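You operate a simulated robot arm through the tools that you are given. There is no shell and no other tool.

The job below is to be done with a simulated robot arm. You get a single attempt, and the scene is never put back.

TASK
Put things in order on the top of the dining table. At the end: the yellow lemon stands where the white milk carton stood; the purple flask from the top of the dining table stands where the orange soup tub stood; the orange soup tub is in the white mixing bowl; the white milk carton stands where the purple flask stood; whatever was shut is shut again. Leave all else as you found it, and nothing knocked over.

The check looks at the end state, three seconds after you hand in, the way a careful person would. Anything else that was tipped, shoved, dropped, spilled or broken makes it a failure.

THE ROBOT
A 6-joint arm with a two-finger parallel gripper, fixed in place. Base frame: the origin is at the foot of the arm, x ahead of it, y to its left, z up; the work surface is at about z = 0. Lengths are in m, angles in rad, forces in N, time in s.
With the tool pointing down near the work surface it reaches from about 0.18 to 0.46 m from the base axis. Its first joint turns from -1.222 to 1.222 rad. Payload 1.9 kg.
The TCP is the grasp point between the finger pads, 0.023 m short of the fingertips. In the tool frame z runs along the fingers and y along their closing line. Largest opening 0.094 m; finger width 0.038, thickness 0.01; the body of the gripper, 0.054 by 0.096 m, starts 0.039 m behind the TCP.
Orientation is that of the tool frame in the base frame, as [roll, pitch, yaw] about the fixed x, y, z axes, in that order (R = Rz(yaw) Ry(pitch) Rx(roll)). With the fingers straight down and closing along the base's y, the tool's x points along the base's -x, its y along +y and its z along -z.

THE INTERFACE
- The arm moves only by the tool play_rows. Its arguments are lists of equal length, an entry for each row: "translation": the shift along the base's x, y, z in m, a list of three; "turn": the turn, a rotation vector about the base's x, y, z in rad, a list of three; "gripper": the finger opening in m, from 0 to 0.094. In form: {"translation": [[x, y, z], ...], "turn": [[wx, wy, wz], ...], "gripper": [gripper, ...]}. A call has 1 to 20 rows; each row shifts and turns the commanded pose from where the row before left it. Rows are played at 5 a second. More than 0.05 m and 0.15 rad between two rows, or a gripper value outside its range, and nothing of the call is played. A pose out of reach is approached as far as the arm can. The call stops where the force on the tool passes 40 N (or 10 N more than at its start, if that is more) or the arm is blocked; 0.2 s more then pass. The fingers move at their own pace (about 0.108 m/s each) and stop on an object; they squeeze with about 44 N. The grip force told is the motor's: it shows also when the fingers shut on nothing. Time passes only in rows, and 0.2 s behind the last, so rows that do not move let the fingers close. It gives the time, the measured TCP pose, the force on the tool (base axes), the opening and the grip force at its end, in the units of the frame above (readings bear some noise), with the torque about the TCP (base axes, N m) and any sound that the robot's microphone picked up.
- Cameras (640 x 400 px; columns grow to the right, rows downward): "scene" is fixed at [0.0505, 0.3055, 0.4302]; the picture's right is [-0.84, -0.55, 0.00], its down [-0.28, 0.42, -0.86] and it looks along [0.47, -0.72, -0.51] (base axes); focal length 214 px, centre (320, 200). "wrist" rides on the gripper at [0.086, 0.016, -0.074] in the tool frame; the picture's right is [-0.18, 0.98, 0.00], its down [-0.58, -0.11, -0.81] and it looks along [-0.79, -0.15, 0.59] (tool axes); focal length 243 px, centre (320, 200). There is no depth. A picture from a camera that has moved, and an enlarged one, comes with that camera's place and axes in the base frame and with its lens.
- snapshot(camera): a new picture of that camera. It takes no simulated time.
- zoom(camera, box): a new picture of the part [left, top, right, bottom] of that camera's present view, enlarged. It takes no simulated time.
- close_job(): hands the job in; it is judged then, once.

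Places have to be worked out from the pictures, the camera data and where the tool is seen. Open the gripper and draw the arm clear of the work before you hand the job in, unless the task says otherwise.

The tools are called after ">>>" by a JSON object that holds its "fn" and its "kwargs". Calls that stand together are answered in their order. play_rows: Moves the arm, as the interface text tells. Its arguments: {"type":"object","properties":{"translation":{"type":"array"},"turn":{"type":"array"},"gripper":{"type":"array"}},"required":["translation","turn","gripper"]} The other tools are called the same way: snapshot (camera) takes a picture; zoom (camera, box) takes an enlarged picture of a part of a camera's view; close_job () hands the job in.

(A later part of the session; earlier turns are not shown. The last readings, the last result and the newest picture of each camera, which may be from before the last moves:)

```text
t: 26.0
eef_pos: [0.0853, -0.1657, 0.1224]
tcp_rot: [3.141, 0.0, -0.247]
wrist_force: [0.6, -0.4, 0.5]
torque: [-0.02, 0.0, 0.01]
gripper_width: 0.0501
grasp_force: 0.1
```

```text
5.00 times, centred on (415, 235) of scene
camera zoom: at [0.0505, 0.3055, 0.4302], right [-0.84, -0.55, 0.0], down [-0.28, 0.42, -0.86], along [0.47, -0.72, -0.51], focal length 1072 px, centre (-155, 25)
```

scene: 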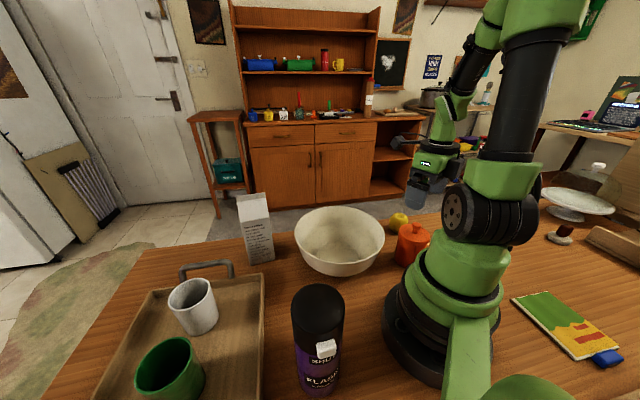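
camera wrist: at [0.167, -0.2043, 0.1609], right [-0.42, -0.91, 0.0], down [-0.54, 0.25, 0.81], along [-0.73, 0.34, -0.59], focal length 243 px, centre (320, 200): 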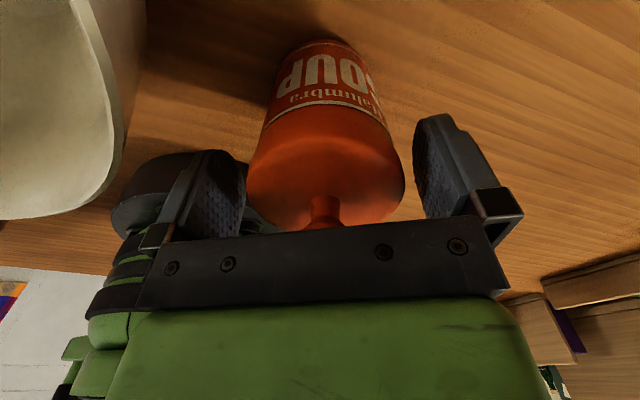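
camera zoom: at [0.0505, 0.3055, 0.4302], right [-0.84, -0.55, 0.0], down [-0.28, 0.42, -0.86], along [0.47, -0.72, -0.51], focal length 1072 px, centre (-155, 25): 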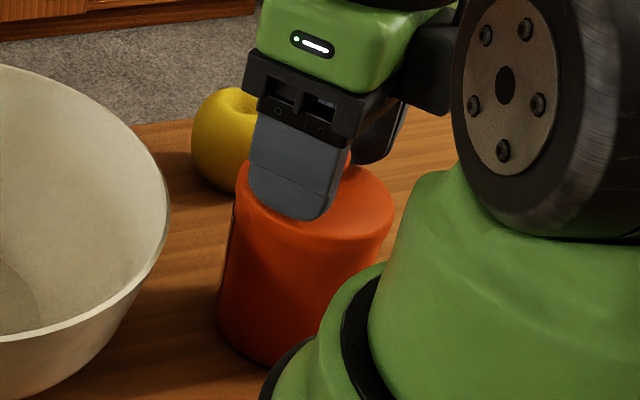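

The knob is centred between the fingers and the tips are just above the lid. Closing on the knob and listening.

>>> {"fn": "play_rows", "kwargs": {"translation": [[0, 0, 0], [0, 0, 0], [0, 0, 0], [0, 0, 0]], "turn": [[0, 0, 0], [0, 0, 0], [0, 0, 0], [0, 0, 0]], "gripper": [0.03, 0.015, 0.015, 0.015]}}

>>> {"fn": "zoom", "kwargs": {"camera": "wrist", "box": [220, 20, 420, 240]}}

```text
t: 27.0
eef_pos: [0.0841, -0.1666, 0.1223]
tcp_rot: [-3.141, 0.001, -0.249]
wrist_force: [0.1, -0.2, -0.3]
torque: [0.01, 0.0, -0.02]
gripper_width: 0.0188
grasp_force: 43.5
heard: snap
```

```text
1.82 times, centred on (320, 130) of wrist
camera zoom: at [0.1655, -0.2036, 0.1969], right [-0.42, -0.91, 0.0], down [-0.54, 0.25, 0.81], along [-0.73, 0.34, -0.59], focal length 441 px, centre (320, 327)
```

zoom: 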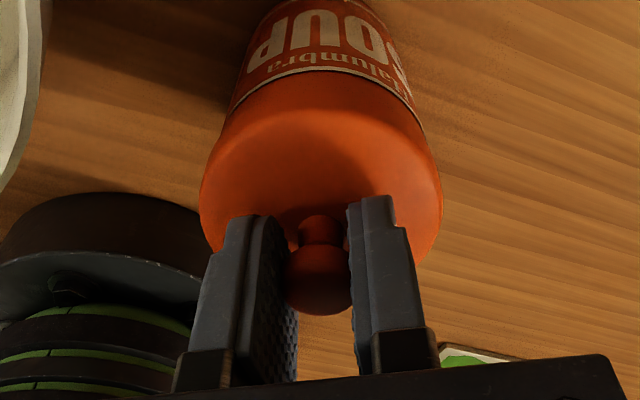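

Any squeeze on the lid, knob included, unlatches it, so the lid must travel separately: lid aside, body into the bowl, then the lid back on and pressed shut. I'll lift the lid by its knob and check that it hangs level.

>>> {"fn": "play_rows", "kwargs": {"translation": [[0, 0, 0.005], [0, 0, 0.01], [0, 0, 0.02], [0, 0, 0.025], [0, 0, 0]], "turn": [[0, 0, 0], [0, 0, 0], [0, 0, 0], [0, 0, 0], [0, 0, 0]], "gripper": [0.015, 0.015, 0.015, 0.015, 0.015]}}

>>> {"fn": "snapshot", "kwargs": {"camera": "wrist"}}

>>> {"fn": "zoom", "kwargs": {"camera": "scene", "box": [370, 175, 460, 275]}}

```text
t: 28.2
eef_pos: [0.085, -0.169, 0.1834]
tcp_rot: [3.141, 0.002, -0.247]
wrist_force: [-0.1, 0.3, 0.0]
torque: [0.0, 0.01, -0.04]
gripper_width: 0.0187
grasp_force: 44.0
```

```text
taken
camera wrist: at [0.1662, -0.205, 0.2574], right [-0.42, -0.91, 0.0], down [-0.54, 0.25, 0.81], along [-0.73, 0.34, -0.59], focal length 243 px, centre (320, 200)
```

wrist: 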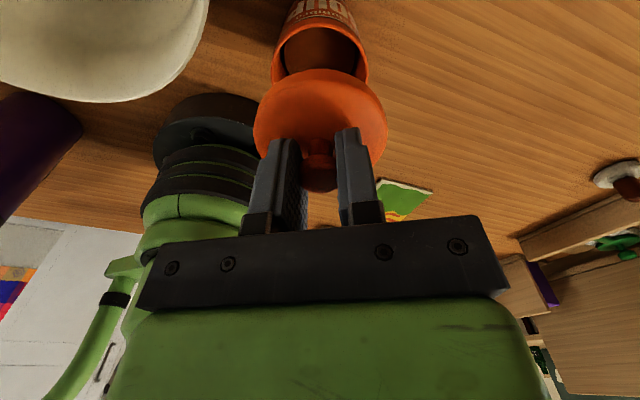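

```text
4.00 times, centred on (415, 225) of scene
camera zoom: at [0.0505, 0.3055, 0.4302], right [-0.84, -0.55, 0.0], down [-0.28, 0.42, -0.86], along [0.47, -0.72, -0.51], focal length 858 px, centre (-60, 100)
```

zoom: 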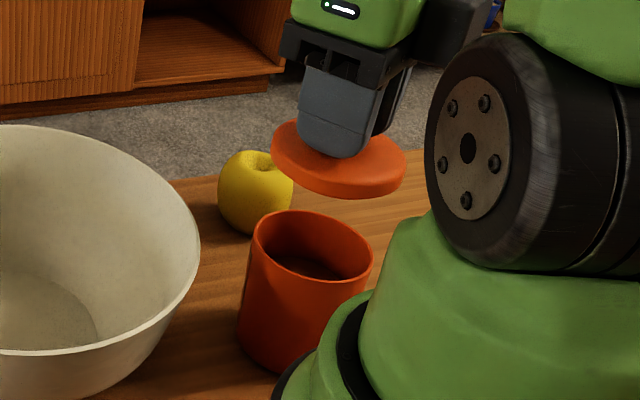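

The lid hangs level from the knob and the open tub stands undisturbed. I'll carry the lid high around to the free table spot near (0.225, 0.105), between flask, bowl and tray.

>>> {"fn": "play_rows", "kwargs": {"translation": [[0, 0, 0.04], [0, 0, 0.037], [0.023, 0.022, 0], [0.023, 0.022, 0], [0.023, 0.022, 0], [0.023, 0.022, 0], [0.023, 0.022, 0], [0.005, 0.033, 0], [0.005, 0.033, 0], [0.005, 0.033, 0], [0.005, 0.033, 0], [0.005, 0.032, 0], [0, 0, 0]], "turn": [[0, 0, 0], [0, 0, 0.1], [0, 0, 0.14], [0, 0, 0.14], [0, 0, 0.14], [0, 0, 0.14], [0, 0, 0.14], [0, 0, 0.14], [0, 0, 0.14], [0, 0, 0.14], [0, 0, 0.14], [0, 0, 0.14], [0, 0, 0]], "gripper": [0.015, 0.015, 0.015, 0.015, 0.015, 0.015, 0.015, 0.015, 0.015, 0.015, 0.015, 0.015, 0.015]}}

>>> {"fn": "snapshot", "kwargs": {"camera": "wrist"}}

>>> {"fn": "snapshot", "kwargs": {"camera": "scene"}}

```text
t: 31.0
eef_pos: [0.2253, 0.1082, 0.258]
tcp_rot: [-3.141, -0.001, 1.253]
wrist_force: [-0.4, -0.1, -0.5]
torque: [0.0, 0.0, -0.02]
gripper_width: 0.0189
grasp_force: 44.2
```

```text
taken
camera wrist: at [0.2683, 0.1857, 0.3325], right [0.88, -0.48, 0.0], down [-0.28, -0.52, 0.81], along [-0.39, -0.71, -0.59], focal length 243 px, centre (320, 200)
```

wrist: 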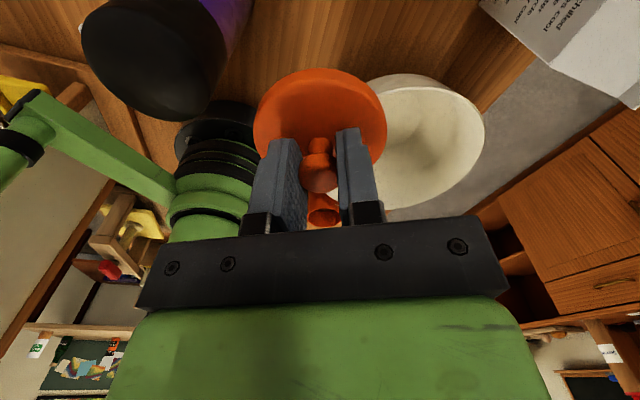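

```text
taken
```

scene: 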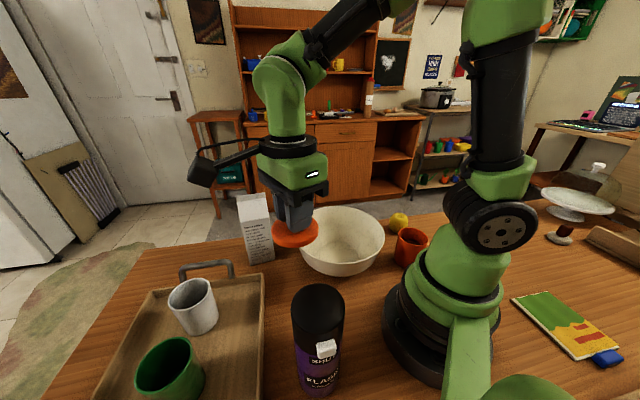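

The lid is over the spot; I'll shift 2 cm away from the flask for palm clearance and lower it to just above the table.

>>> {"fn": "play_rows", "kwargs": {"translation": [[0.023, -0.006, 0], [0, 0, -0.04], [0, 0, -0.04], [0, 0, -0.04], [0, 0, -0.04], [0, 0, -0.03], [0, 0, -0.015], [0, 0, 0]], "turn": [[0, 0, 0], [0, 0, 0], [0, 0, 0], [0, 0, 0], [0, 0, 0], [0, 0, 0], [0, 0, 0], [0, 0, 0]], "gripper": [0.015, 0.015, 0.015, 0.015, 0.015, 0.015, 0.015, 0.015]}}

>>> {"fn": "snapshot", "kwargs": {"camera": "scene"}}

>>> {"fn": "zoom", "kwargs": {"camera": "wrist", "box": [150, 0, 490, 240]}}

```text
t: 32.8
eef_pos: [0.2478, 0.1006, 0.053]
tcp_rot: [-3.141, -0.001, 1.252]
wrist_force: [0.1, 0.2, -0.6]
torque: [0.0, -0.02, -0.02]
gripper_width: 0.0193
grasp_force: 44.0
```

```text
taken
```

scene: 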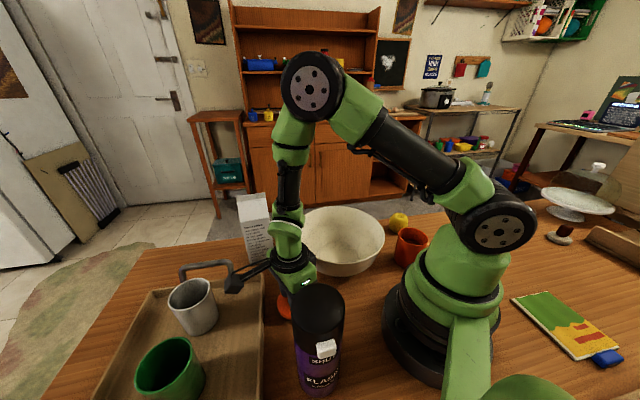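

```text
1.67 times, centred on (320, 120) of wrist
camera zoom: at [0.2912, 0.1784, 0.1277], right [0.88, -0.48, 0.0], down [-0.29, -0.52, 0.81], along [-0.39, -0.71, -0.59], focal length 404 px, centre (320, 333)
```

zoom: 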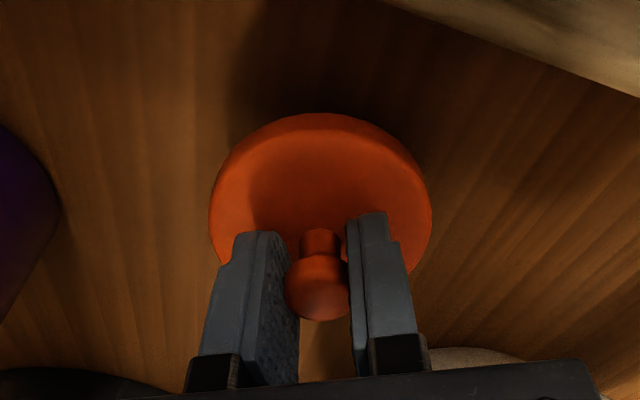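

The lid is about 1 cm above the table with clear space around it. Lowering in small steps until it touches.

>>> {"fn": "play_rows", "kwargs": {"translation": [[0, 0, -0.004], [0, 0, -0.003], [0, 0, -0.003], [0, 0, 0]], "turn": [[0, 0, 0], [0, 0, 0], [0, 0, 0], [0, 0, 0]], "gripper": [0.015, 0.015, 0.015, 0.015]}}

```text
t: 33.8
eef_pos: [0.2482, 0.1008, 0.0426]
tcp_rot: [3.141, 0.0, 1.251]
wrist_force: [-0.5, 0.6, 0.9]
torque: [0.02, -0.01, 0.02]
gripper_width: 0.0195
grasp_force: 44.4
```

>>> {"fn": "play_rows", "kwargs": {"translation": [[0, 0, -0.002], [0, 0, -0.002], [0, 0, 0]], "turn": [[0, 0, 0], [0, 0, 0], [0, 0, 0]], "gripper": [0.015, 0.015, 0.015]}}

>>> {"fn": "zoom", "kwargs": {"camera": "wrist", "box": [150, 0, 490, 240]}}

```text
t: 34.3
eef_pos: [0.2482, 0.1014, 0.0417]
tcp_rot: [3.141, 0.0, 1.251]
wrist_force: [-3.2, -0.8, 15.8]
torque: [-0.05, 0.04, -0.01]
gripper_width: 0.0191
grasp_force: 44.1
stopped in row 2: the force on the tool passed its limit at 51 N (the readings are from after the stop); the commanded pose is now the measured one
```

```text
1.67 times, centred on (320, 120) of wrist
camera zoom: at [0.2915, 0.178, 0.1177], right [0.88, -0.48, 0.0], down [-0.29, -0.52, 0.81], along [-0.39, -0.71, -0.59], focal length 404 px, centre (320, 333)
```

zoom: 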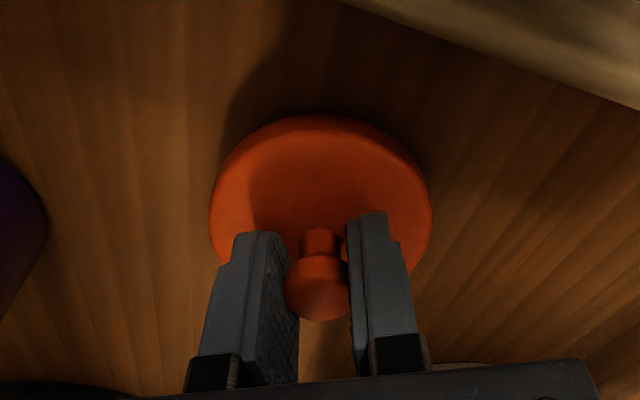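

The lid is firmly on the table (contact at TCP z ≈ 0.0417, so the lid's seat on the tub is at z ≈ 0.081). I'll ease off, open the fingers, and rise.

>>> {"fn": "play_rows", "kwargs": {"translation": [[0, 0, 0.001], [0, 0, 0], [0, 0, 0], [0, 0, 0], [0, 0, 0.03], [0, 0, 0.04], [0, 0, 0.04], [0, 0, 0.04], [0, 0, 0.04], [0, 0, 0]], "turn": [[0, 0, 0], [0, 0, 0], [0, 0, 0], [0, 0, 0], [0, 0, 0], [0, 0, 0], [0, 0, 0], [0, 0, 0], [0, 0, 0], [0, 0, 0]], "gripper": [0.015, 0.03, 0.06, 0.06, 0.06, 0.06, 0.06, 0.094, 0.094, 0.094]}}

>>> {"fn": "snapshot", "kwargs": {"camera": "wrist"}}

>>> {"fn": "snapshot", "kwargs": {"camera": "scene"}}

```text
t: 36.5
eef_pos: [0.2482, 0.1008, 0.2335]
tcp_rot: [3.14, 0.002, 1.251]
wrist_force: [0.0, 1.3, 0.7]
torque: [0.0, 0.04, 0.01]
gripper_width: 0.094
grasp_force: 0.0
```

```text
taken
camera wrist: at [0.292, 0.1783, 0.3078], right [0.88, -0.48, 0.0], down [-0.29, -0.52, 0.81], along [-0.39, -0.71, -0.59], focal length 243 px, centre (320, 200)
```

wrist: 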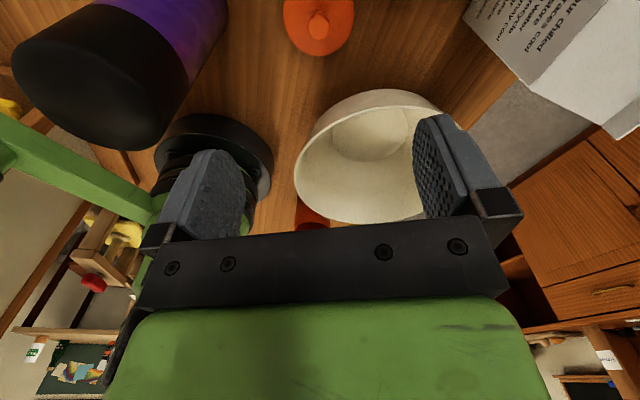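

```text
taken
```

scene: 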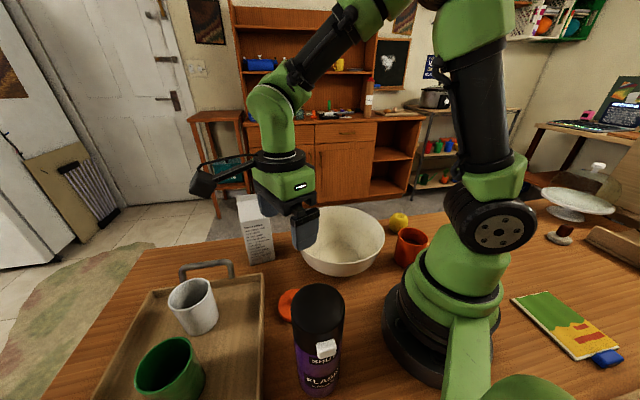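

The lid rests flat at about (0.248, 0.101) and nothing else moved. Heading back over the open tub with the earlier yaw of about -0.25.

>>> {"fn": "play_rows", "kwargs": {"translation": [[-0.005, -0.032, 0.01], [-0.005, -0.032, 0.01], [-0.005, -0.032, 0], [-0.005, -0.032, 0], [-0.005, -0.032, 0], [-0.023, -0.022, 0], [-0.023, -0.022, 0], [-0.023, -0.022, 0], [-0.023, -0.022, 0], [-0.023, -0.022, 0], [-0.022, 0, -0.02], [0, 0, -0.02], [0, 0, 0]], "turn": [[0, 0, -0.136], [0, 0, -0.136], [0, 0, -0.136], [0, 0, -0.136], [0, 0, -0.136], [0, 0, -0.136], [0, 0, -0.136], [0, 0, -0.136], [0, 0, -0.136], [0, 0, -0.136], [0, 0, -0.136], [0, 0, 0], [0, 0, 0]], "gripper": [0.094, 0.094, 0.094, 0.094, 0.094, 0.094, 0.094, 0.094, 0.094, 0.094, 0.094, 0.094, 0.094]}}

>>> {"fn": "snapshot", "kwargs": {"camera": "wrist"}}

>>> {"fn": "zoom", "kwargs": {"camera": "wrist", "box": [220, 0, 420, 125]}}

>>> {"fn": "zoom", "kwargs": {"camera": "scene", "box": [370, 205, 450, 275]}}

```text
t: 39.3
eef_pos: [0.0871, -0.1687, 0.2131]
tcp_rot: [3.14, 0.001, -0.246]
wrist_force: [-0.7, 0.3, -0.2]
torque: [-0.01, -0.02, 0.02]
gripper_width: 0.0939
grasp_force: 0.1
```

```text
taken
camera wrist: at [0.1677, -0.2047, 0.2869], right [-0.42, -0.91, 0.0], down [-0.54, 0.25, 0.81], along [-0.73, 0.34, -0.59], focal length 243 px, centre (320, 200)
```

wrist: 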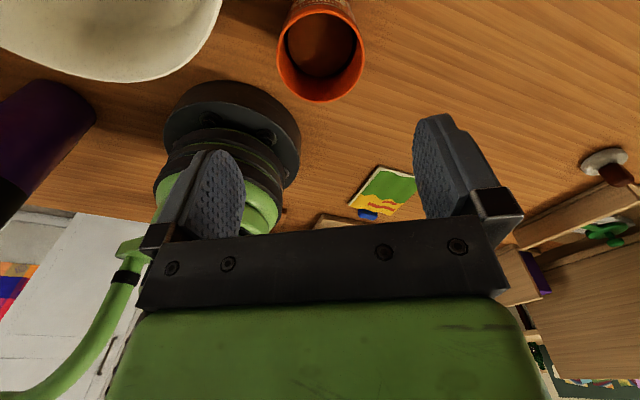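

```text
3.20 times, centred on (320, 62) of wrist
camera zoom: at [0.1677, -0.2047, 0.2869], right [-0.42, -0.91, 0.0], down [-0.54, 0.25, 0.81], along [-0.73, 0.34, -0.59], focal length 776 px, centre (320, 640)
```

zoom: 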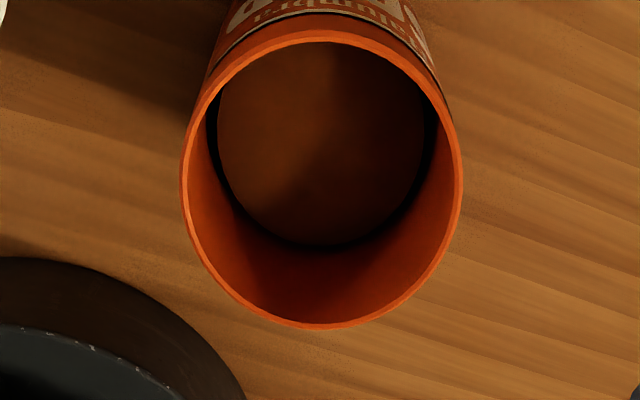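

```text
5.71 times, centred on (410, 240) of scene
camera zoom: at [0.0505, 0.3055, 0.4302], right [-0.84, -0.55, 0.0], down [-0.28, 0.42, -0.86], along [0.47, -0.72, -0.51], focal length 1226 px, centre (-194, -29)
```

zoom: 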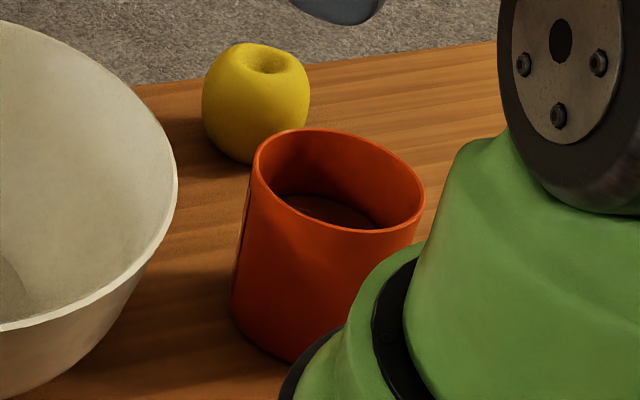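

The tub holds soup to about mid-height, so I must keep it level and gentle. Its rim is centred laterally and about 4 mm toward the robot from my tool axis; I'll correct and descend to z ≈ 0.058 to grip the body.

>>> {"fn": "play_rows", "kwargs": {"translation": [[-0.0039, 0.001, -0.015], [0, 0, -0.035], [0, 0, -0.035], [0, 0, -0.035], [0, 0, -0.025], [0, 0, -0.01], [0, 0, 0]], "turn": [[0, 0, 0], [0, 0, 0], [0, 0, 0], [0, 0, 0], [0, 0, 0], [0, 0, 0], [0, 0, 0]], "gripper": [0.094, 0.094, 0.094, 0.094, 0.094, 0.094, 0.094]}}

>>> {"fn": "zoom", "kwargs": {"camera": "scene", "box": [370, 195, 460, 275]}}

>>> {"fn": "snapshot", "kwargs": {"camera": "wrist"}}

```text
t: 40.9
eef_pos: [0.0824, -0.1688, 0.0572]
tcp_rot: [3.141, 0.0, -0.244]
wrist_force: [0.8, -0.2, 0.7]
torque: [-0.01, 0.0, -0.01]
gripper_width: 0.0942
grasp_force: 0.1
```

```text
5.00 times, centred on (415, 235) of scene
camera zoom: at [0.0505, 0.3055, 0.4302], right [-0.84, -0.55, 0.0], down [-0.28, 0.42, -0.86], along [0.47, -0.72, -0.51], focal length 1072 px, centre (-155, 25)
```

zoom: 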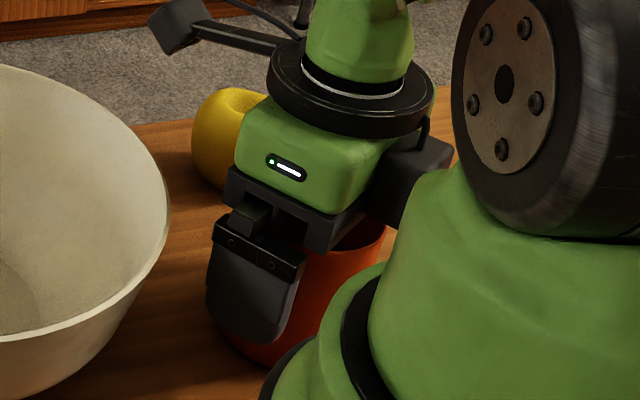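

```text
taken
camera wrist: at [0.1637, -0.2059, 0.1318], right [-0.42, -0.91, 0.0], down [-0.54, 0.25, 0.81], along [-0.73, 0.34, -0.59], focal length 243 px, centre (320, 200)
```

wrist: 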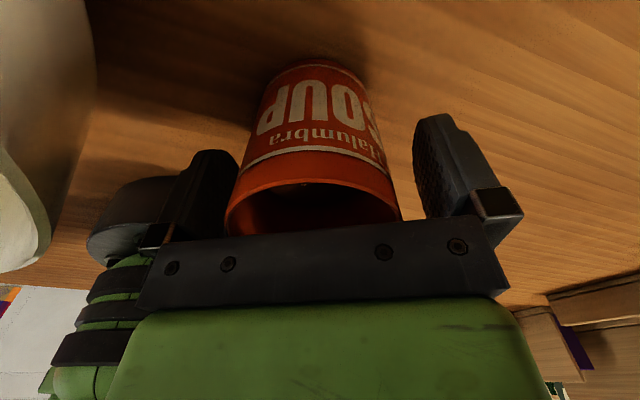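

The body sits between the fingers, about 3 mm toward the left one. I'll shift by 2.5 mm to centre it and then close gently.

>>> {"fn": "play_rows", "kwargs": {"translation": [[0.001, 0.0023, 0], [0, 0, 0], [0, 0, 0], [0, 0, 0], [0, 0, 0], [0, 0, 0]], "turn": [[0, 0, 0], [0, 0, 0], [0, 0, 0], [0, 0, 0], [0, 0, 0], [0, 0, 0]], "gripper": [0.094, 0.084, 0.076, 0.071, 0.066, 0.066]}}

>>> {"fn": "snapshot", "kwargs": {"camera": "wrist"}}

>>> {"fn": "zoom", "kwargs": {"camera": "scene", "box": [370, 195, 460, 275]}}

```text
t: 42.3
eef_pos: [0.0832, -0.1658, 0.0576]
tcp_rot: [-3.14, 0.002, -0.244]
wrist_force: [-0.1, -0.1, 1.0]
torque: [0.01, 0.0, -0.01]
gripper_width: 0.0671
grasp_force: 22.8
```

```text
taken
camera wrist: at [0.1644, -0.2035, 0.1323], right [-0.42, -0.91, 0.0], down [-0.54, 0.25, 0.81], along [-0.73, 0.34, -0.59], focal length 243 px, centre (320, 200)
```

wrist: 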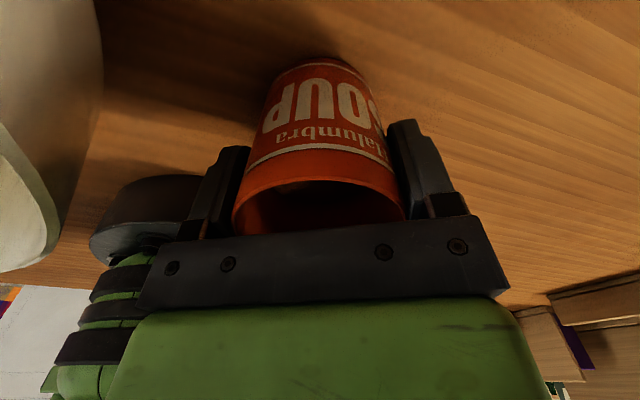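

```text
5.00 times, centred on (415, 235) of scene
camera zoom: at [0.0505, 0.3055, 0.4302], right [-0.84, -0.55, 0.0], down [-0.28, 0.42, -0.86], along [0.47, -0.72, -0.51], focal length 1072 px, centre (-155, 25)
```

zoom: 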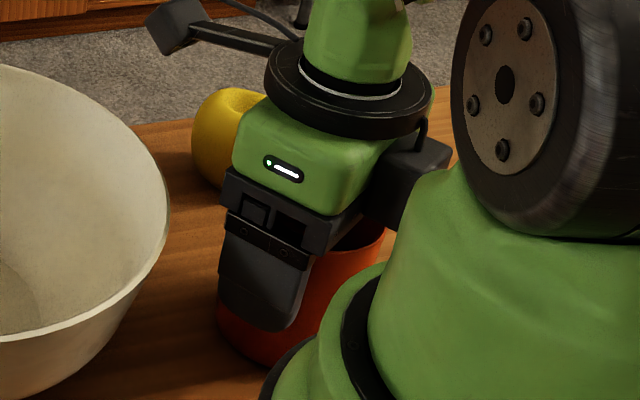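

The body is gripped at 0.067 wide with no snap. Tightening slightly and lifting slowly and level to clear the bowl rim.

>>> {"fn": "play_rows", "kwargs": {"translation": [[0, 0, 0], [0, 0, 0], [0, 0, 0.004], [0, 0, 0.008], [0, 0, 0.012], [0, 0, 0.016], [0, 0, 0.02], [0, 0, 0.02], [0, 0, 0.018], [0, 0, 0.014], [0, 0, 0.008], [0, 0, 0.004], [0, 0, 0]], "turn": [[0, 0, 0], [0, 0, 0], [0, 0, 0], [0, 0, 0], [0, 0, 0], [0, 0, 0], [0, 0, 0], [0, 0, 0], [0, 0, 0], [0, 0, 0], [0, 0, 0], [0, 0, 0], [0, 0, 0]], "gripper": [0.06, 0.06, 0.06, 0.06, 0.06, 0.06, 0.06, 0.06, 0.06, 0.06, 0.06, 0.06, 0.06]}}

>>> {"fn": "snapshot", "kwargs": {"camera": "scene"}}

>>> {"fn": "snapshot", "kwargs": {"camera": "wrist"}}

```text
t: 45.1
eef_pos: [0.0821, -0.1657, 0.1832]
tcp_rot: [3.14, -0.001, -0.244]
wrist_force: [0.3, -0.8, -1.8]
torque: [-0.01, 0.01, -0.01]
gripper_width: 0.0662
grasp_force: 43.9
```

```text
taken
```

scene: 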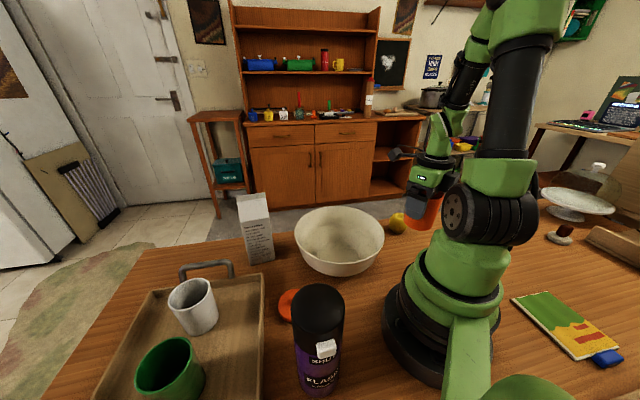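

```text
taken
camera wrist: at [0.1632, -0.2022, 0.2577], right [-0.42, -0.91, 0.0], down [-0.54, 0.25, 0.81], along [-0.73, 0.34, -0.59], focal length 243 px, centre (320, 200)
```

wrist: 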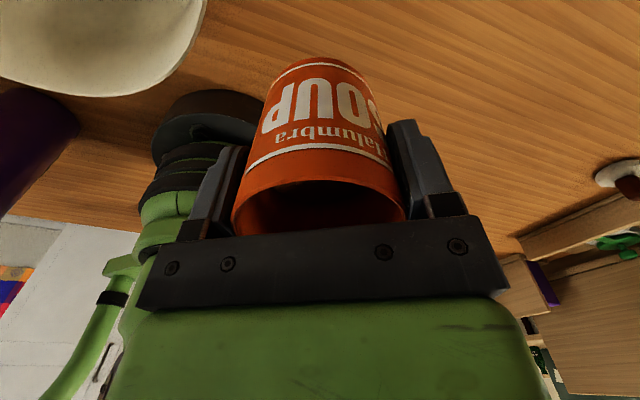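

The body rose level, weighing about 2 N. Carrying it smoothly over the bowl centre near (0.2415, -0.066).

>>> {"fn": "play_rows", "kwargs": {"translation": [[0.0068, 0.0043, 0], [0.0119, 0.0075, 0], [0.0152, 0.0096, 0], [0.0169, 0.0106, 0], [0.0169, 0.0106, 0], [0.0169, 0.0106, 0], [0.0169, 0.0106, 0], [0.0169, 0.0106, 0], [0.0152, 0.0096, 0], [0.0119, 0.0075, 0], [0.0085, 0.0053, 0], [0.0051, 0.0032, 0], [0, 0, 0], [0, 0, 0]], "turn": [[0, 0, 0.04], [0, 0, 0.06], [0, 0, 0.08], [0, 0, 0.08], [0, 0, 0.08], [0, 0, 0.08], [0, 0, 0.08], [0, 0, 0.08], [0, 0, 0.08], [0, 0, 0.08], [0, 0, 0.06], [0, 0, 0.03], [0, 0, 0], [0, 0, 0]], "gripper": [0.06, 0.06, 0.06, 0.06, 0.06, 0.06, 0.06, 0.06, 0.06, 0.06, 0.06, 0.06, 0.06, 0.06]}}

>>> {"fn": "snapshot", "kwargs": {"camera": "scene"}}

>>> {"fn": "snapshot", "kwargs": {"camera": "wrist"}}

```text
t: 48.1
eef_pos: [0.2425, -0.0672, 0.1821]
tcp_rot: [3.142, -0.001, 0.583]
wrist_force: [0.3, -0.2, -1.2]
torque: [0.03, -0.01, -0.02]
gripper_width: 0.0664
grasp_force: 44.4
```

```text
taken
```

scene: 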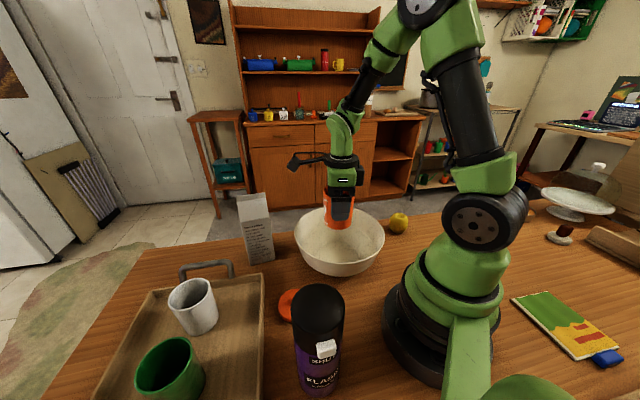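

```text
taken
camera wrist: at [0.3247, -0.0315, 0.2571], right [0.39, -0.92, 0.0], down [-0.54, -0.23, 0.81], along [-0.74, -0.31, -0.59], focal length 243 px, centre (320, 200)
```

wrist: 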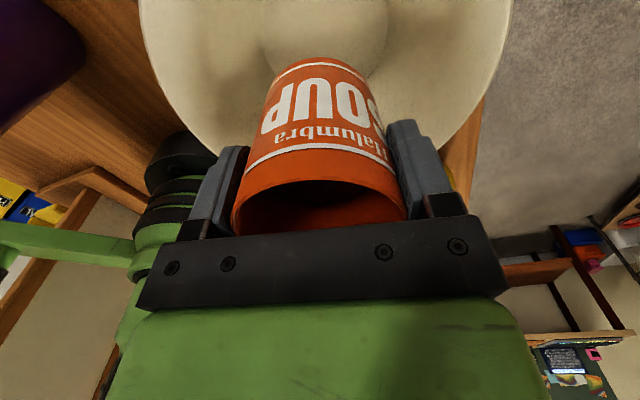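

The tub hangs above the bowl, aligned with its floor across the view. Checking from the scene camera before lowering.

>>> {"fn": "zoom", "kwargs": {"camera": "scene", "box": [280, 175, 400, 285]}}

>>> {"fn": "zoom", "kwargs": {"camera": "wrist", "box": [130, 0, 530, 240]}}

```text
3.64 times, centred on (340, 230) of scene
camera zoom: at [0.0505, 0.3055, 0.4302], right [-0.84, -0.55, 0.0], down [-0.28, 0.42, -0.86], along [0.47, -0.72, -0.51], focal length 780 px, centre (247, 91)
```

zoom: 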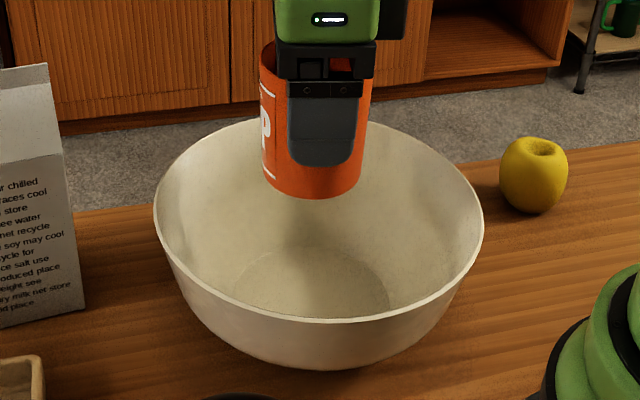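

```text
1.60 times, centred on (330, 120) of wrist
camera zoom: at [0.3247, -0.0315, 0.2571], right [0.39, -0.92, 0.0], down [-0.54, -0.23, 0.81], along [-0.74, -0.31, -0.59], focal length 388 px, centre (304, 328)
```

zoom: 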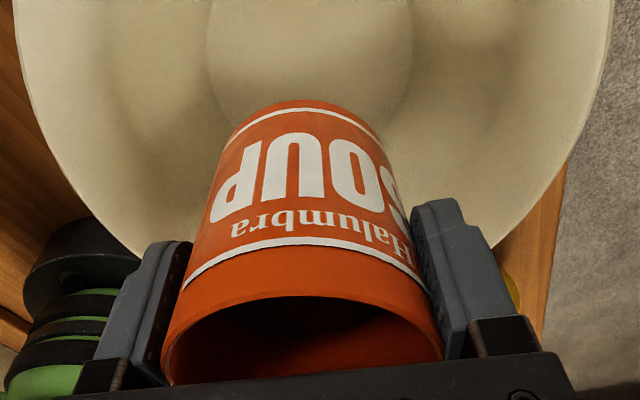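

By both views the bowl floor centre is about (0.239, -0.070), so I'll shift 3 mm and lower smoothly to just above the floor.

>>> {"fn": "play_rows", "kwargs": {"translation": [[-0.002, -0.003, -0.004], [0, 0, -0.01], [0, 0, -0.016], [0, 0, -0.018], [0, 0, -0.018], [0, 0, -0.016], [0, 0, -0.012], [0, 0, -0.008], [0, 0, -0.005], [0, 0, -0.003], [0, 0, 0]], "turn": [[0, 0, 0], [0, 0, 0], [0, 0, 0], [0, 0, 0], [0, 0, 0], [0, 0, 0], [0, 0, 0], [0, 0, 0], [0, 0, 0], [0, 0, 0], [0, 0, 0]], "gripper": [0.06, 0.06, 0.06, 0.06, 0.06, 0.06, 0.06, 0.06, 0.06, 0.06, 0.06]}}

>>> {"fn": "zoom", "kwargs": {"camera": "scene", "box": [280, 175, 400, 285]}}

>>> {"fn": "snapshot", "kwargs": {"camera": "wrist"}}

```text
t: 50.5
eef_pos: [0.24, -0.0684, 0.0736]
tcp_rot: [3.141, 0.002, 0.584]
wrist_force: [-0.5, 0.1, -2.3]
torque: [-0.02, 0.02, -0.02]
gripper_width: 0.0658
grasp_force: 44.3
```

```text
3.64 times, centred on (340, 230) of scene
camera zoom: at [0.0505, 0.3055, 0.4302], right [-0.84, -0.55, 0.0], down [-0.28, 0.42, -0.86], along [0.47, -0.72, -0.51], focal length 780 px, centre (247, 91)
```

zoom: 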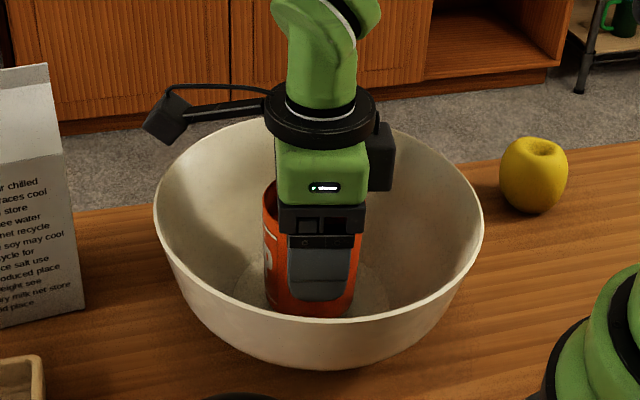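

```text
taken
camera wrist: at [0.3225, -0.0337, 0.1475], right [0.39, -0.92, 0.0], down [-0.54, -0.23, 0.81], along [-0.74, -0.31, -0.59], focal length 243 px, centre (320, 200)
```

wrist: 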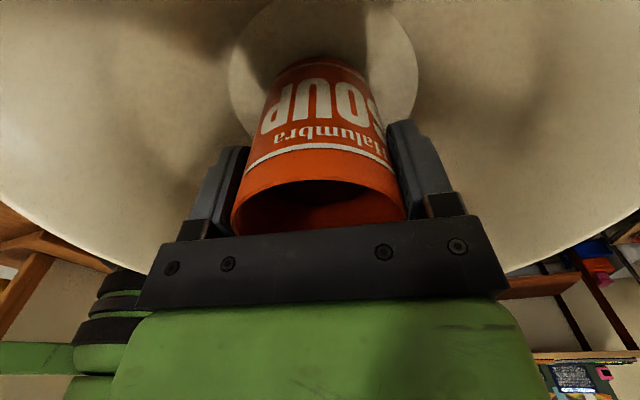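

The tub is well centred over the bowl's flat floor and about a centimetre above it. Lowering in small steps.

>>> {"fn": "play_rows", "kwargs": {"translation": [[0, 0, -0.003], [0, 0, -0.002], [0, 0, -0.0015], [0, 0, -0.001], [0, 0, -0.001], [0, 0, -0.0007], [0, 0, 0]], "turn": [[0, 0, 0], [0, 0, 0], [0, 0, 0], [0, 0, 0], [0, 0, 0], [0, 0, 0], [0, 0, 0]], "gripper": [0.06, 0.06, 0.06, 0.06, 0.06, 0.06, 0.06]}}

```text
t: 52.1
eef_pos: [0.2402, -0.0688, 0.063]
tcp_rot: [3.142, -0.001, 0.584]
wrist_force: [-2.5, -0.6, 5.7]
torque: [-0.02, 0.08, -0.03]
gripper_width: 0.0661
grasp_force: 43.8
```

The wrist load went from -2 N to +6 N, so the tub is standing on the bowl floor. Opening the fingers moderately and rising straight up.

>>> {"fn": "play_rows", "kwargs": {"translation": [[0, 0, 0], [0, 0, 0], [0, 0, 0], [0, 0, 0], [0, 0, 0.01], [0, 0, 0.02], [0, 0, 0.03], [0, 0, 0.04], [0, 0, 0.04], [0, 0, 0]], "turn": [[0, 0, 0], [0, 0, 0], [0, 0, 0], [0, 0, 0], [0, 0, 0], [0, 0, 0], [0, 0, 0], [0, 0, 0], [0, 0, 0], [0, 0, 0]], "gripper": [0.07, 0.078, 0.085, 0.085, 0.085, 0.085, 0.085, 0.085, 0.094, 0.094]}}

>>> {"fn": "snapshot", "kwargs": {"camera": "wrist"}}

>>> {"fn": "zoom", "kwargs": {"camera": "scene", "box": [280, 175, 400, 285]}}

>>> {"fn": "zoom", "kwargs": {"camera": "wrist", "box": [220, 0, 420, 125]}}

```text
t: 54.3
eef_pos: [0.2403, -0.0702, 0.2038]
tcp_rot: [-3.14, -0.001, 0.586]
wrist_force: [-0.3, -0.3, 0.3]
torque: [-0.01, -0.01, 0.0]
gripper_width: 0.0939
grasp_force: 0.0
```

```text
taken
camera wrist: at [0.3228, -0.0347, 0.2781], right [0.39, -0.92, 0.0], down [-0.55, -0.23, 0.81], along [-0.74, -0.31, -0.59], focal length 243 px, centre (320, 200)
```

wrist: 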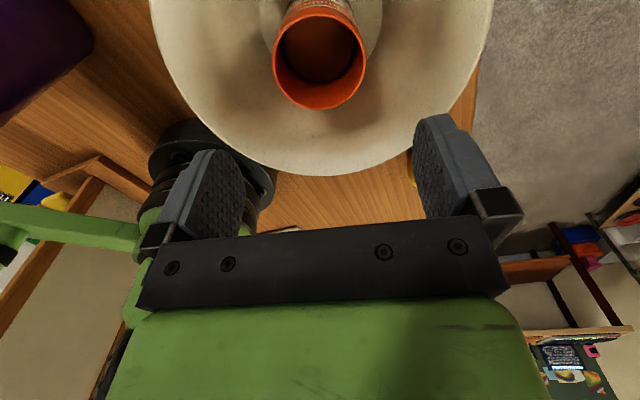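

```text
3.64 times, centred on (340, 230) of scene
camera zoom: at [0.0505, 0.3055, 0.4302], right [-0.84, -0.55, 0.0], down [-0.28, 0.42, -0.86], along [0.47, -0.72, -0.51], focal length 780 px, centre (247, 91)
```

zoom: 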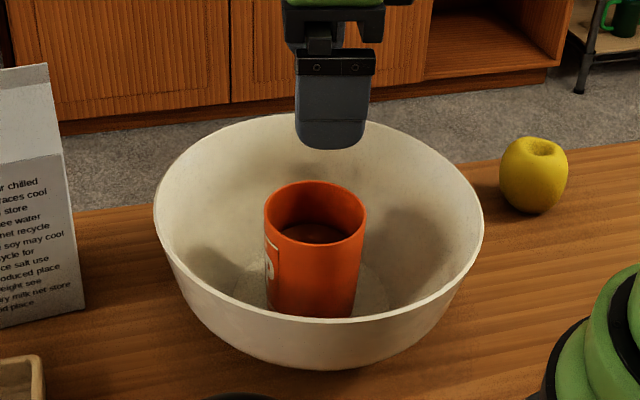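

```text
3.20 times, centred on (320, 62) of wrist
camera zoom: at [0.3228, -0.0347, 0.2781], right [0.39, -0.92, 0.0], down [-0.55, -0.23, 0.81], along [-0.74, -0.31, -0.59], focal length 776 px, centre (320, 640)
```

zoom: 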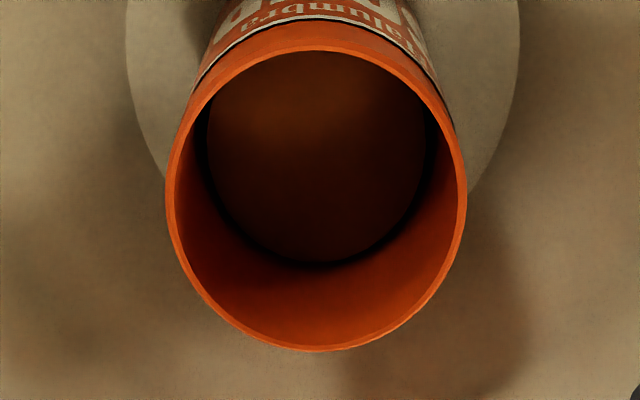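

The tub stands upright and centred in the bowl at about (0.239, -0.070), soup undisturbed. Now back for the lid at (0.248, 0.101), with the same yaw I set it down with.

>>> {"fn": "play_rows", "kwargs": {"translation": [[0.0016, 0.0342, 0.005], [0.0016, 0.0342, 0], [0.0016, 0.0342, 0], [0.0016, 0.0342, 0], [0.0016, 0.0342, 0], [0, 0, 0], [0, 0, 0]], "turn": [[0, 0, 0.133], [0, 0, 0.133], [0, 0, 0.133], [0, 0, 0.133], [0, 0, 0.133], [0, 0, 0], [0, 0, 0]], "gripper": [0.094, 0.094, 0.094, 0.08, 0.06, 0.06, 0.06]}}

>>> {"fn": "zoom", "kwargs": {"camera": "wrist", "box": [220, 0, 420, 125]}}

```text
t: 55.9
eef_pos: [0.2471, 0.1013, 0.2093]
tcp_rot: [-3.141, 0.001, 1.25]
wrist_force: [0.3, 0.5, 0.3]
torque: [0.0, 0.0, -0.01]
gripper_width: 0.0602
grasp_force: 0.1
```

```text
3.20 times, centred on (320, 62) of wrist
camera zoom: at [0.2907, 0.1786, 0.2842], right [0.88, -0.48, 0.0], down [-0.29, -0.52, 0.81], along [-0.39, -0.71, -0.59], focal length 776 px, centre (320, 640)
```

zoom: 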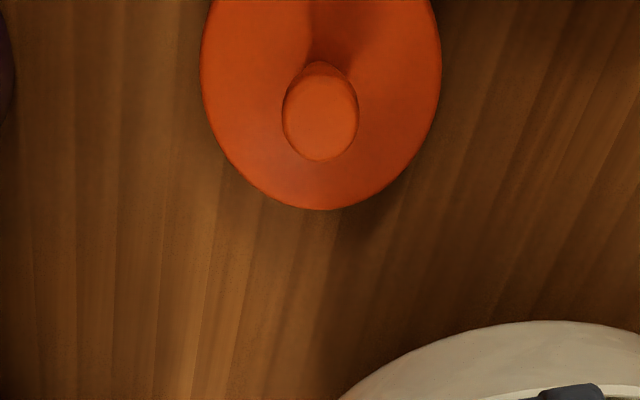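

The lid and its knob are centred under the tool. Descending to the same knob height (z ≈ 0.042) with the fingers at 0.06.

>>> {"fn": "play_rows", "kwargs": {"translation": [[0, 0, -0.04], [0, 0, -0.04], [0, 0, -0.04], [0, 0, -0.03], [0, 0, -0.012], [0, 0, -0.005], [0, 0, 0]], "turn": [[0, 0, 0], [0, 0, 0], [0, 0, 0], [0, 0, 0], [0, 0, 0], [0, 0, 0], [0, 0, 0]], "gripper": [0.06, 0.06, 0.06, 0.06, 0.06, 0.06, 0.06]}}

>>> {"fn": "zoom", "kwargs": {"camera": "wrist", "box": [150, 0, 490, 240]}}

```text
t: 57.5
eef_pos: [0.2479, 0.1024, 0.0398]
tcp_rot: [3.141, 0.001, 1.249]
wrist_force: [0.7, 0.4, 0.1]
torque: [0.05, 0.01, 0.0]
gripper_width: 0.0599
grasp_force: 0.0
```

```text
1.67 times, centred on (320, 120) of wrist
camera zoom: at [0.2914, 0.1794, 0.1156], right [0.87, -0.48, 0.0], down [-0.29, -0.52, 0.81], along [-0.39, -0.71, -0.59], focal length 404 px, centre (320, 333)
```

zoom: 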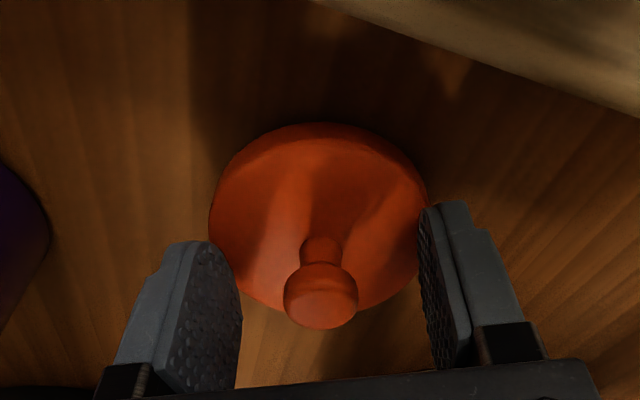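

The knob is between the pads with the tips just above the lid. Closing on it and lifting.

>>> {"fn": "play_rows", "kwargs": {"translation": [[0, 0, 0], [0, 0, 0], [0, 0, 0], [0, 0, 0], [0, 0, 0.01], [0, 0, 0.03], [0, 0, 0.04], [0, 0, 0.04], [0, 0, 0.04], [0, 0, 0.03], [0, 0, 0]], "turn": [[0, 0, 0], [0, 0, 0], [0, 0, 0], [0, 0, 0], [0, 0, 0], [0, 0, 0], [0, 0, 0], [0, 0, 0], [0, 0, 0], [0, 0, 0], [0, 0, 0]], "gripper": [0.04, 0.02, 0.015, 0.015, 0.015, 0.015, 0.015, 0.015, 0.015, 0.015, 0.015]}}

>>> {"fn": "snapshot", "kwargs": {"camera": "wrist"}}

>>> {"fn": "snapshot", "kwargs": {"camera": "scene"}}

```text
t: 59.9
eef_pos: [0.2476, 0.102, 0.2315]
tcp_rot: [-3.14, 0.0, 1.251]
wrist_force: [0.0, 0.1, 0.0]
torque: [0.01, 0.01, 0.01]
gripper_width: 0.02
grasp_force: 44.2
```

```text
taken
camera wrist: at [0.2926, 0.1797, 0.307], right [0.87, -0.48, 0.0], down [-0.29, -0.52, 0.81], along [-0.39, -0.71, -0.59], focal length 243 px, centre (320, 200)
```

wrist: 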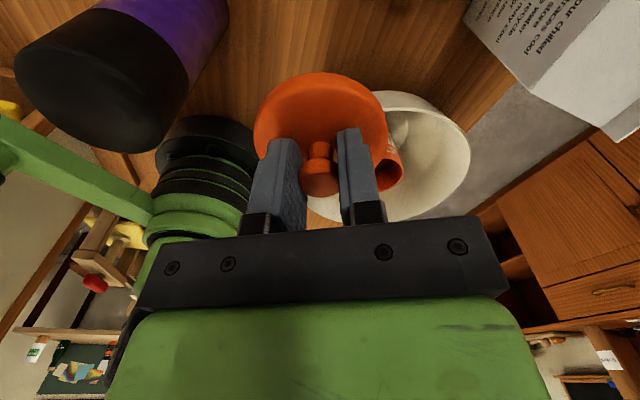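

```text
taken
```

scene: 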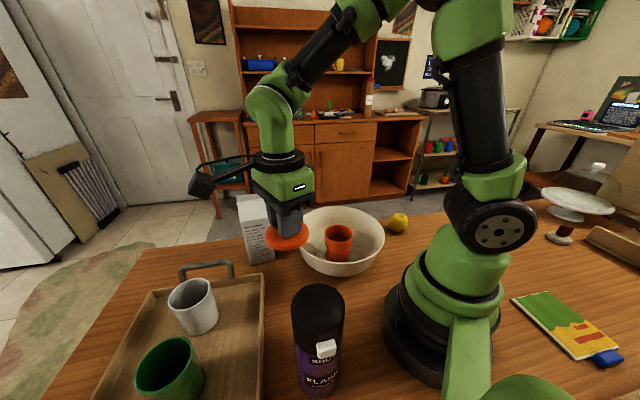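

The lid is held level and lined up as before. Carrying it over the tub, targeting TCP (0.241, -0.068).

>>> {"fn": "play_rows", "kwargs": {"translation": [[-0.001, -0.0284, 0], [-0.001, -0.0284, 0], [-0.001, -0.0284, 0], [-0.001, -0.0284, 0], [-0.001, -0.0284, 0], [-0.001, -0.0283, 0], [0, 0, -0.03], [0, 0, -0.03], [0, 0, -0.01], [0, 0, 0], [0, 0, 0]], "turn": [[0, 0, -0.111], [0, 0, -0.111], [0, 0, -0.111], [0, 0, -0.111], [0, 0, -0.111], [0, 0, -0.111], [0, 0, 0], [0, 0, 0], [0, 0, 0], [0, 0, 0], [0, 0, 0]], "gripper": [0.015, 0.015, 0.015, 0.015, 0.015, 0.015, 0.015, 0.015, 0.015, 0.015, 0.015]}}

>>> {"fn": "zoom", "kwargs": {"camera": "wrist", "box": [150, 0, 490, 220]}}

>>> {"fn": "zoom", "kwargs": {"camera": "scene", "box": [280, 175, 400, 285]}}

```text
t: 62.3
eef_pos: [0.2435, -0.0674, 0.1621]
tcp_rot: [3.139, 0.001, 0.583]
wrist_force: [-0.7, 0.2, 0.3]
torque: [0.03, 0.01, 0.0]
gripper_width: 0.0198
grasp_force: 43.8
```

```text
1.82 times, centred on (320, 110) of wrist
camera zoom: at [0.3254, -0.0332, 0.2369], right [0.39, -0.92, 0.0], down [-0.55, -0.23, 0.81], along [-0.74, -0.31, -0.59], focal length 441 px, centre (320, 364)
```

zoom: 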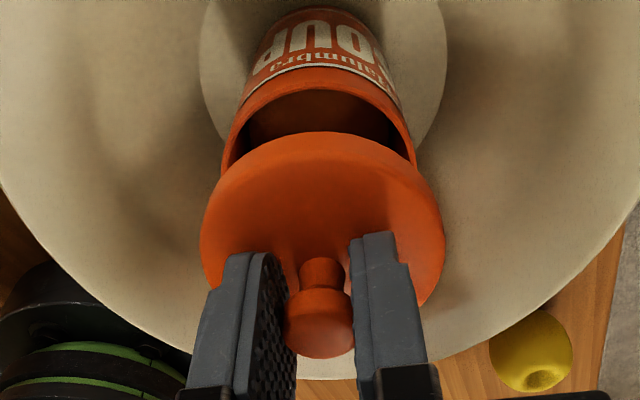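

```text
3.64 times, centred on (340, 230) of scene
camera zoom: at [0.0505, 0.3055, 0.4302], right [-0.84, -0.55, 0.0], down [-0.28, 0.42, -0.86], along [0.47, -0.72, -0.51], focal length 780 px, centre (247, 91)
```

zoom: 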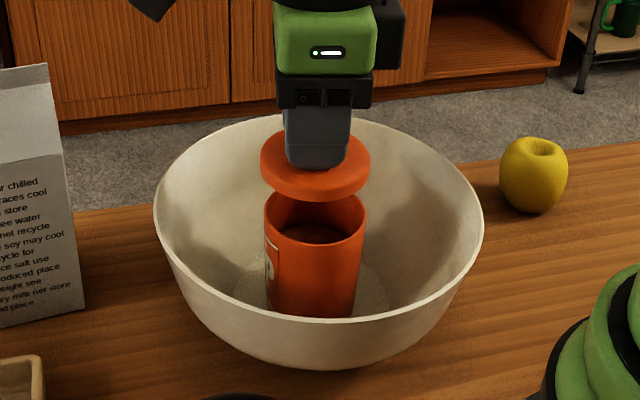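

Both views show the lid within about 1.5 mm of the tub's axis. Applying that small correction and lowering to just above the rim.

>>> {"fn": "play_rows", "kwargs": {"translation": [[-0.0015, 0.0004, -0.01], [0, 0, -0.01], [0, 0, -0.006], [0, 0, -0.004], [0, 0, -0.002], [0, 0, 0]], "turn": [[0, 0, 0], [0, 0, 0], [0, 0, 0], [0, 0, 0], [0, 0, 0], [0, 0, 0]], "gripper": [0.015, 0.015, 0.015, 0.015, 0.015, 0.015]}}

>>> {"fn": "zoom", "kwargs": {"camera": "wrist", "box": [150, 0, 490, 220]}}

>>> {"fn": "zoom", "kwargs": {"camera": "scene", "box": [310, 205, 370, 275]}}

```text
t: 63.7
eef_pos: [0.241, -0.0679, 0.1307]
tcp_rot: [3.141, 0.0, 0.583]
wrist_force: [-0.7, -0.9, 0.2]
torque: [-0.04, 0.0, 0.01]
gripper_width: 0.0196
grasp_force: 44.3
```

```text
1.82 times, centred on (320, 110) of wrist
camera zoom: at [0.3226, -0.0337, 0.2045], right [0.39, -0.92, 0.0], down [-0.55, -0.23, 0.81], along [-0.74, -0.31, -0.59], focal length 441 px, centre (320, 364)
```

zoom: 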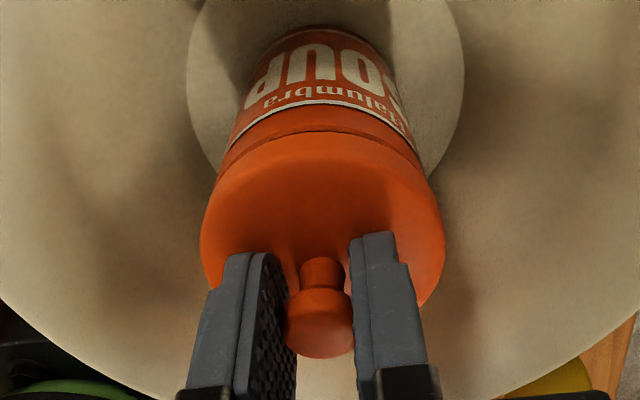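

```text
5.71 times, centred on (340, 240) of scene
camera zoom: at [0.0505, 0.3055, 0.4302], right [-0.84, -0.55, 0.0], down [-0.28, 0.42, -0.86], along [0.47, -0.72, -0.51], focal length 1226 px, centre (206, -29)
```

zoom: 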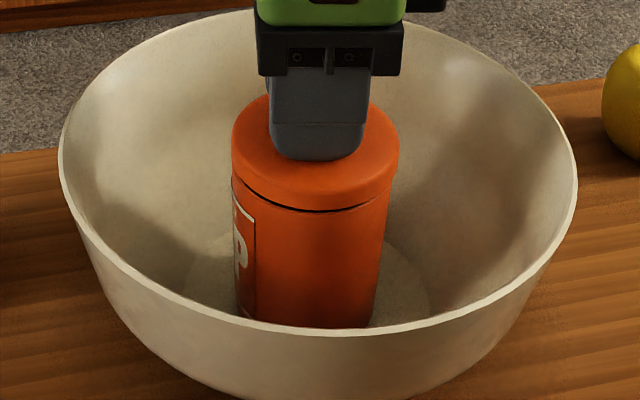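

A thin gap remains between lid and rim, and they are aligned to about a millimetre. Lowering the last few millimetres in tiny steps.

>>> {"fn": "play_rows", "kwargs": {"translation": [[0.0006, 0.0004, -0.001], [0, 0, -0.001], [0, 0, -0.001], [0, 0, -0.001], [0, 0, 0]], "turn": [[0, 0, 0], [0, 0, 0], [0, 0, 0], [0, 0, 0], [0, 0, 0]], "gripper": [0.015, 0.015, 0.015, 0.015, 0.015]}}

>>> {"fn": "zoom", "kwargs": {"camera": "scene", "box": [310, 205, 370, 275]}}

```text
t: 64.9
eef_pos: [0.2415, -0.0688, 0.1265]
tcp_rot: [3.138, -0.001, 0.584]
wrist_force: [-1.6, -8.4, 35.2]
torque: [-0.31, 0.3, 0.06]
gripper_width: 0.0203
grasp_force: 43.6
heard: snap
```

```text
5.71 times, centred on (340, 240) of scene
camera zoom: at [0.0504, 0.3055, 0.4302], right [-0.84, -0.55, 0.0], down [-0.28, 0.42, -0.86], along [0.47, -0.72, -0.51], focal length 1226 px, centre (206, -29)
```

zoom: 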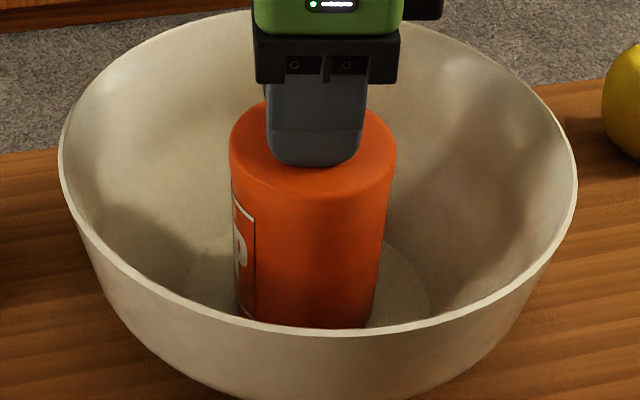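

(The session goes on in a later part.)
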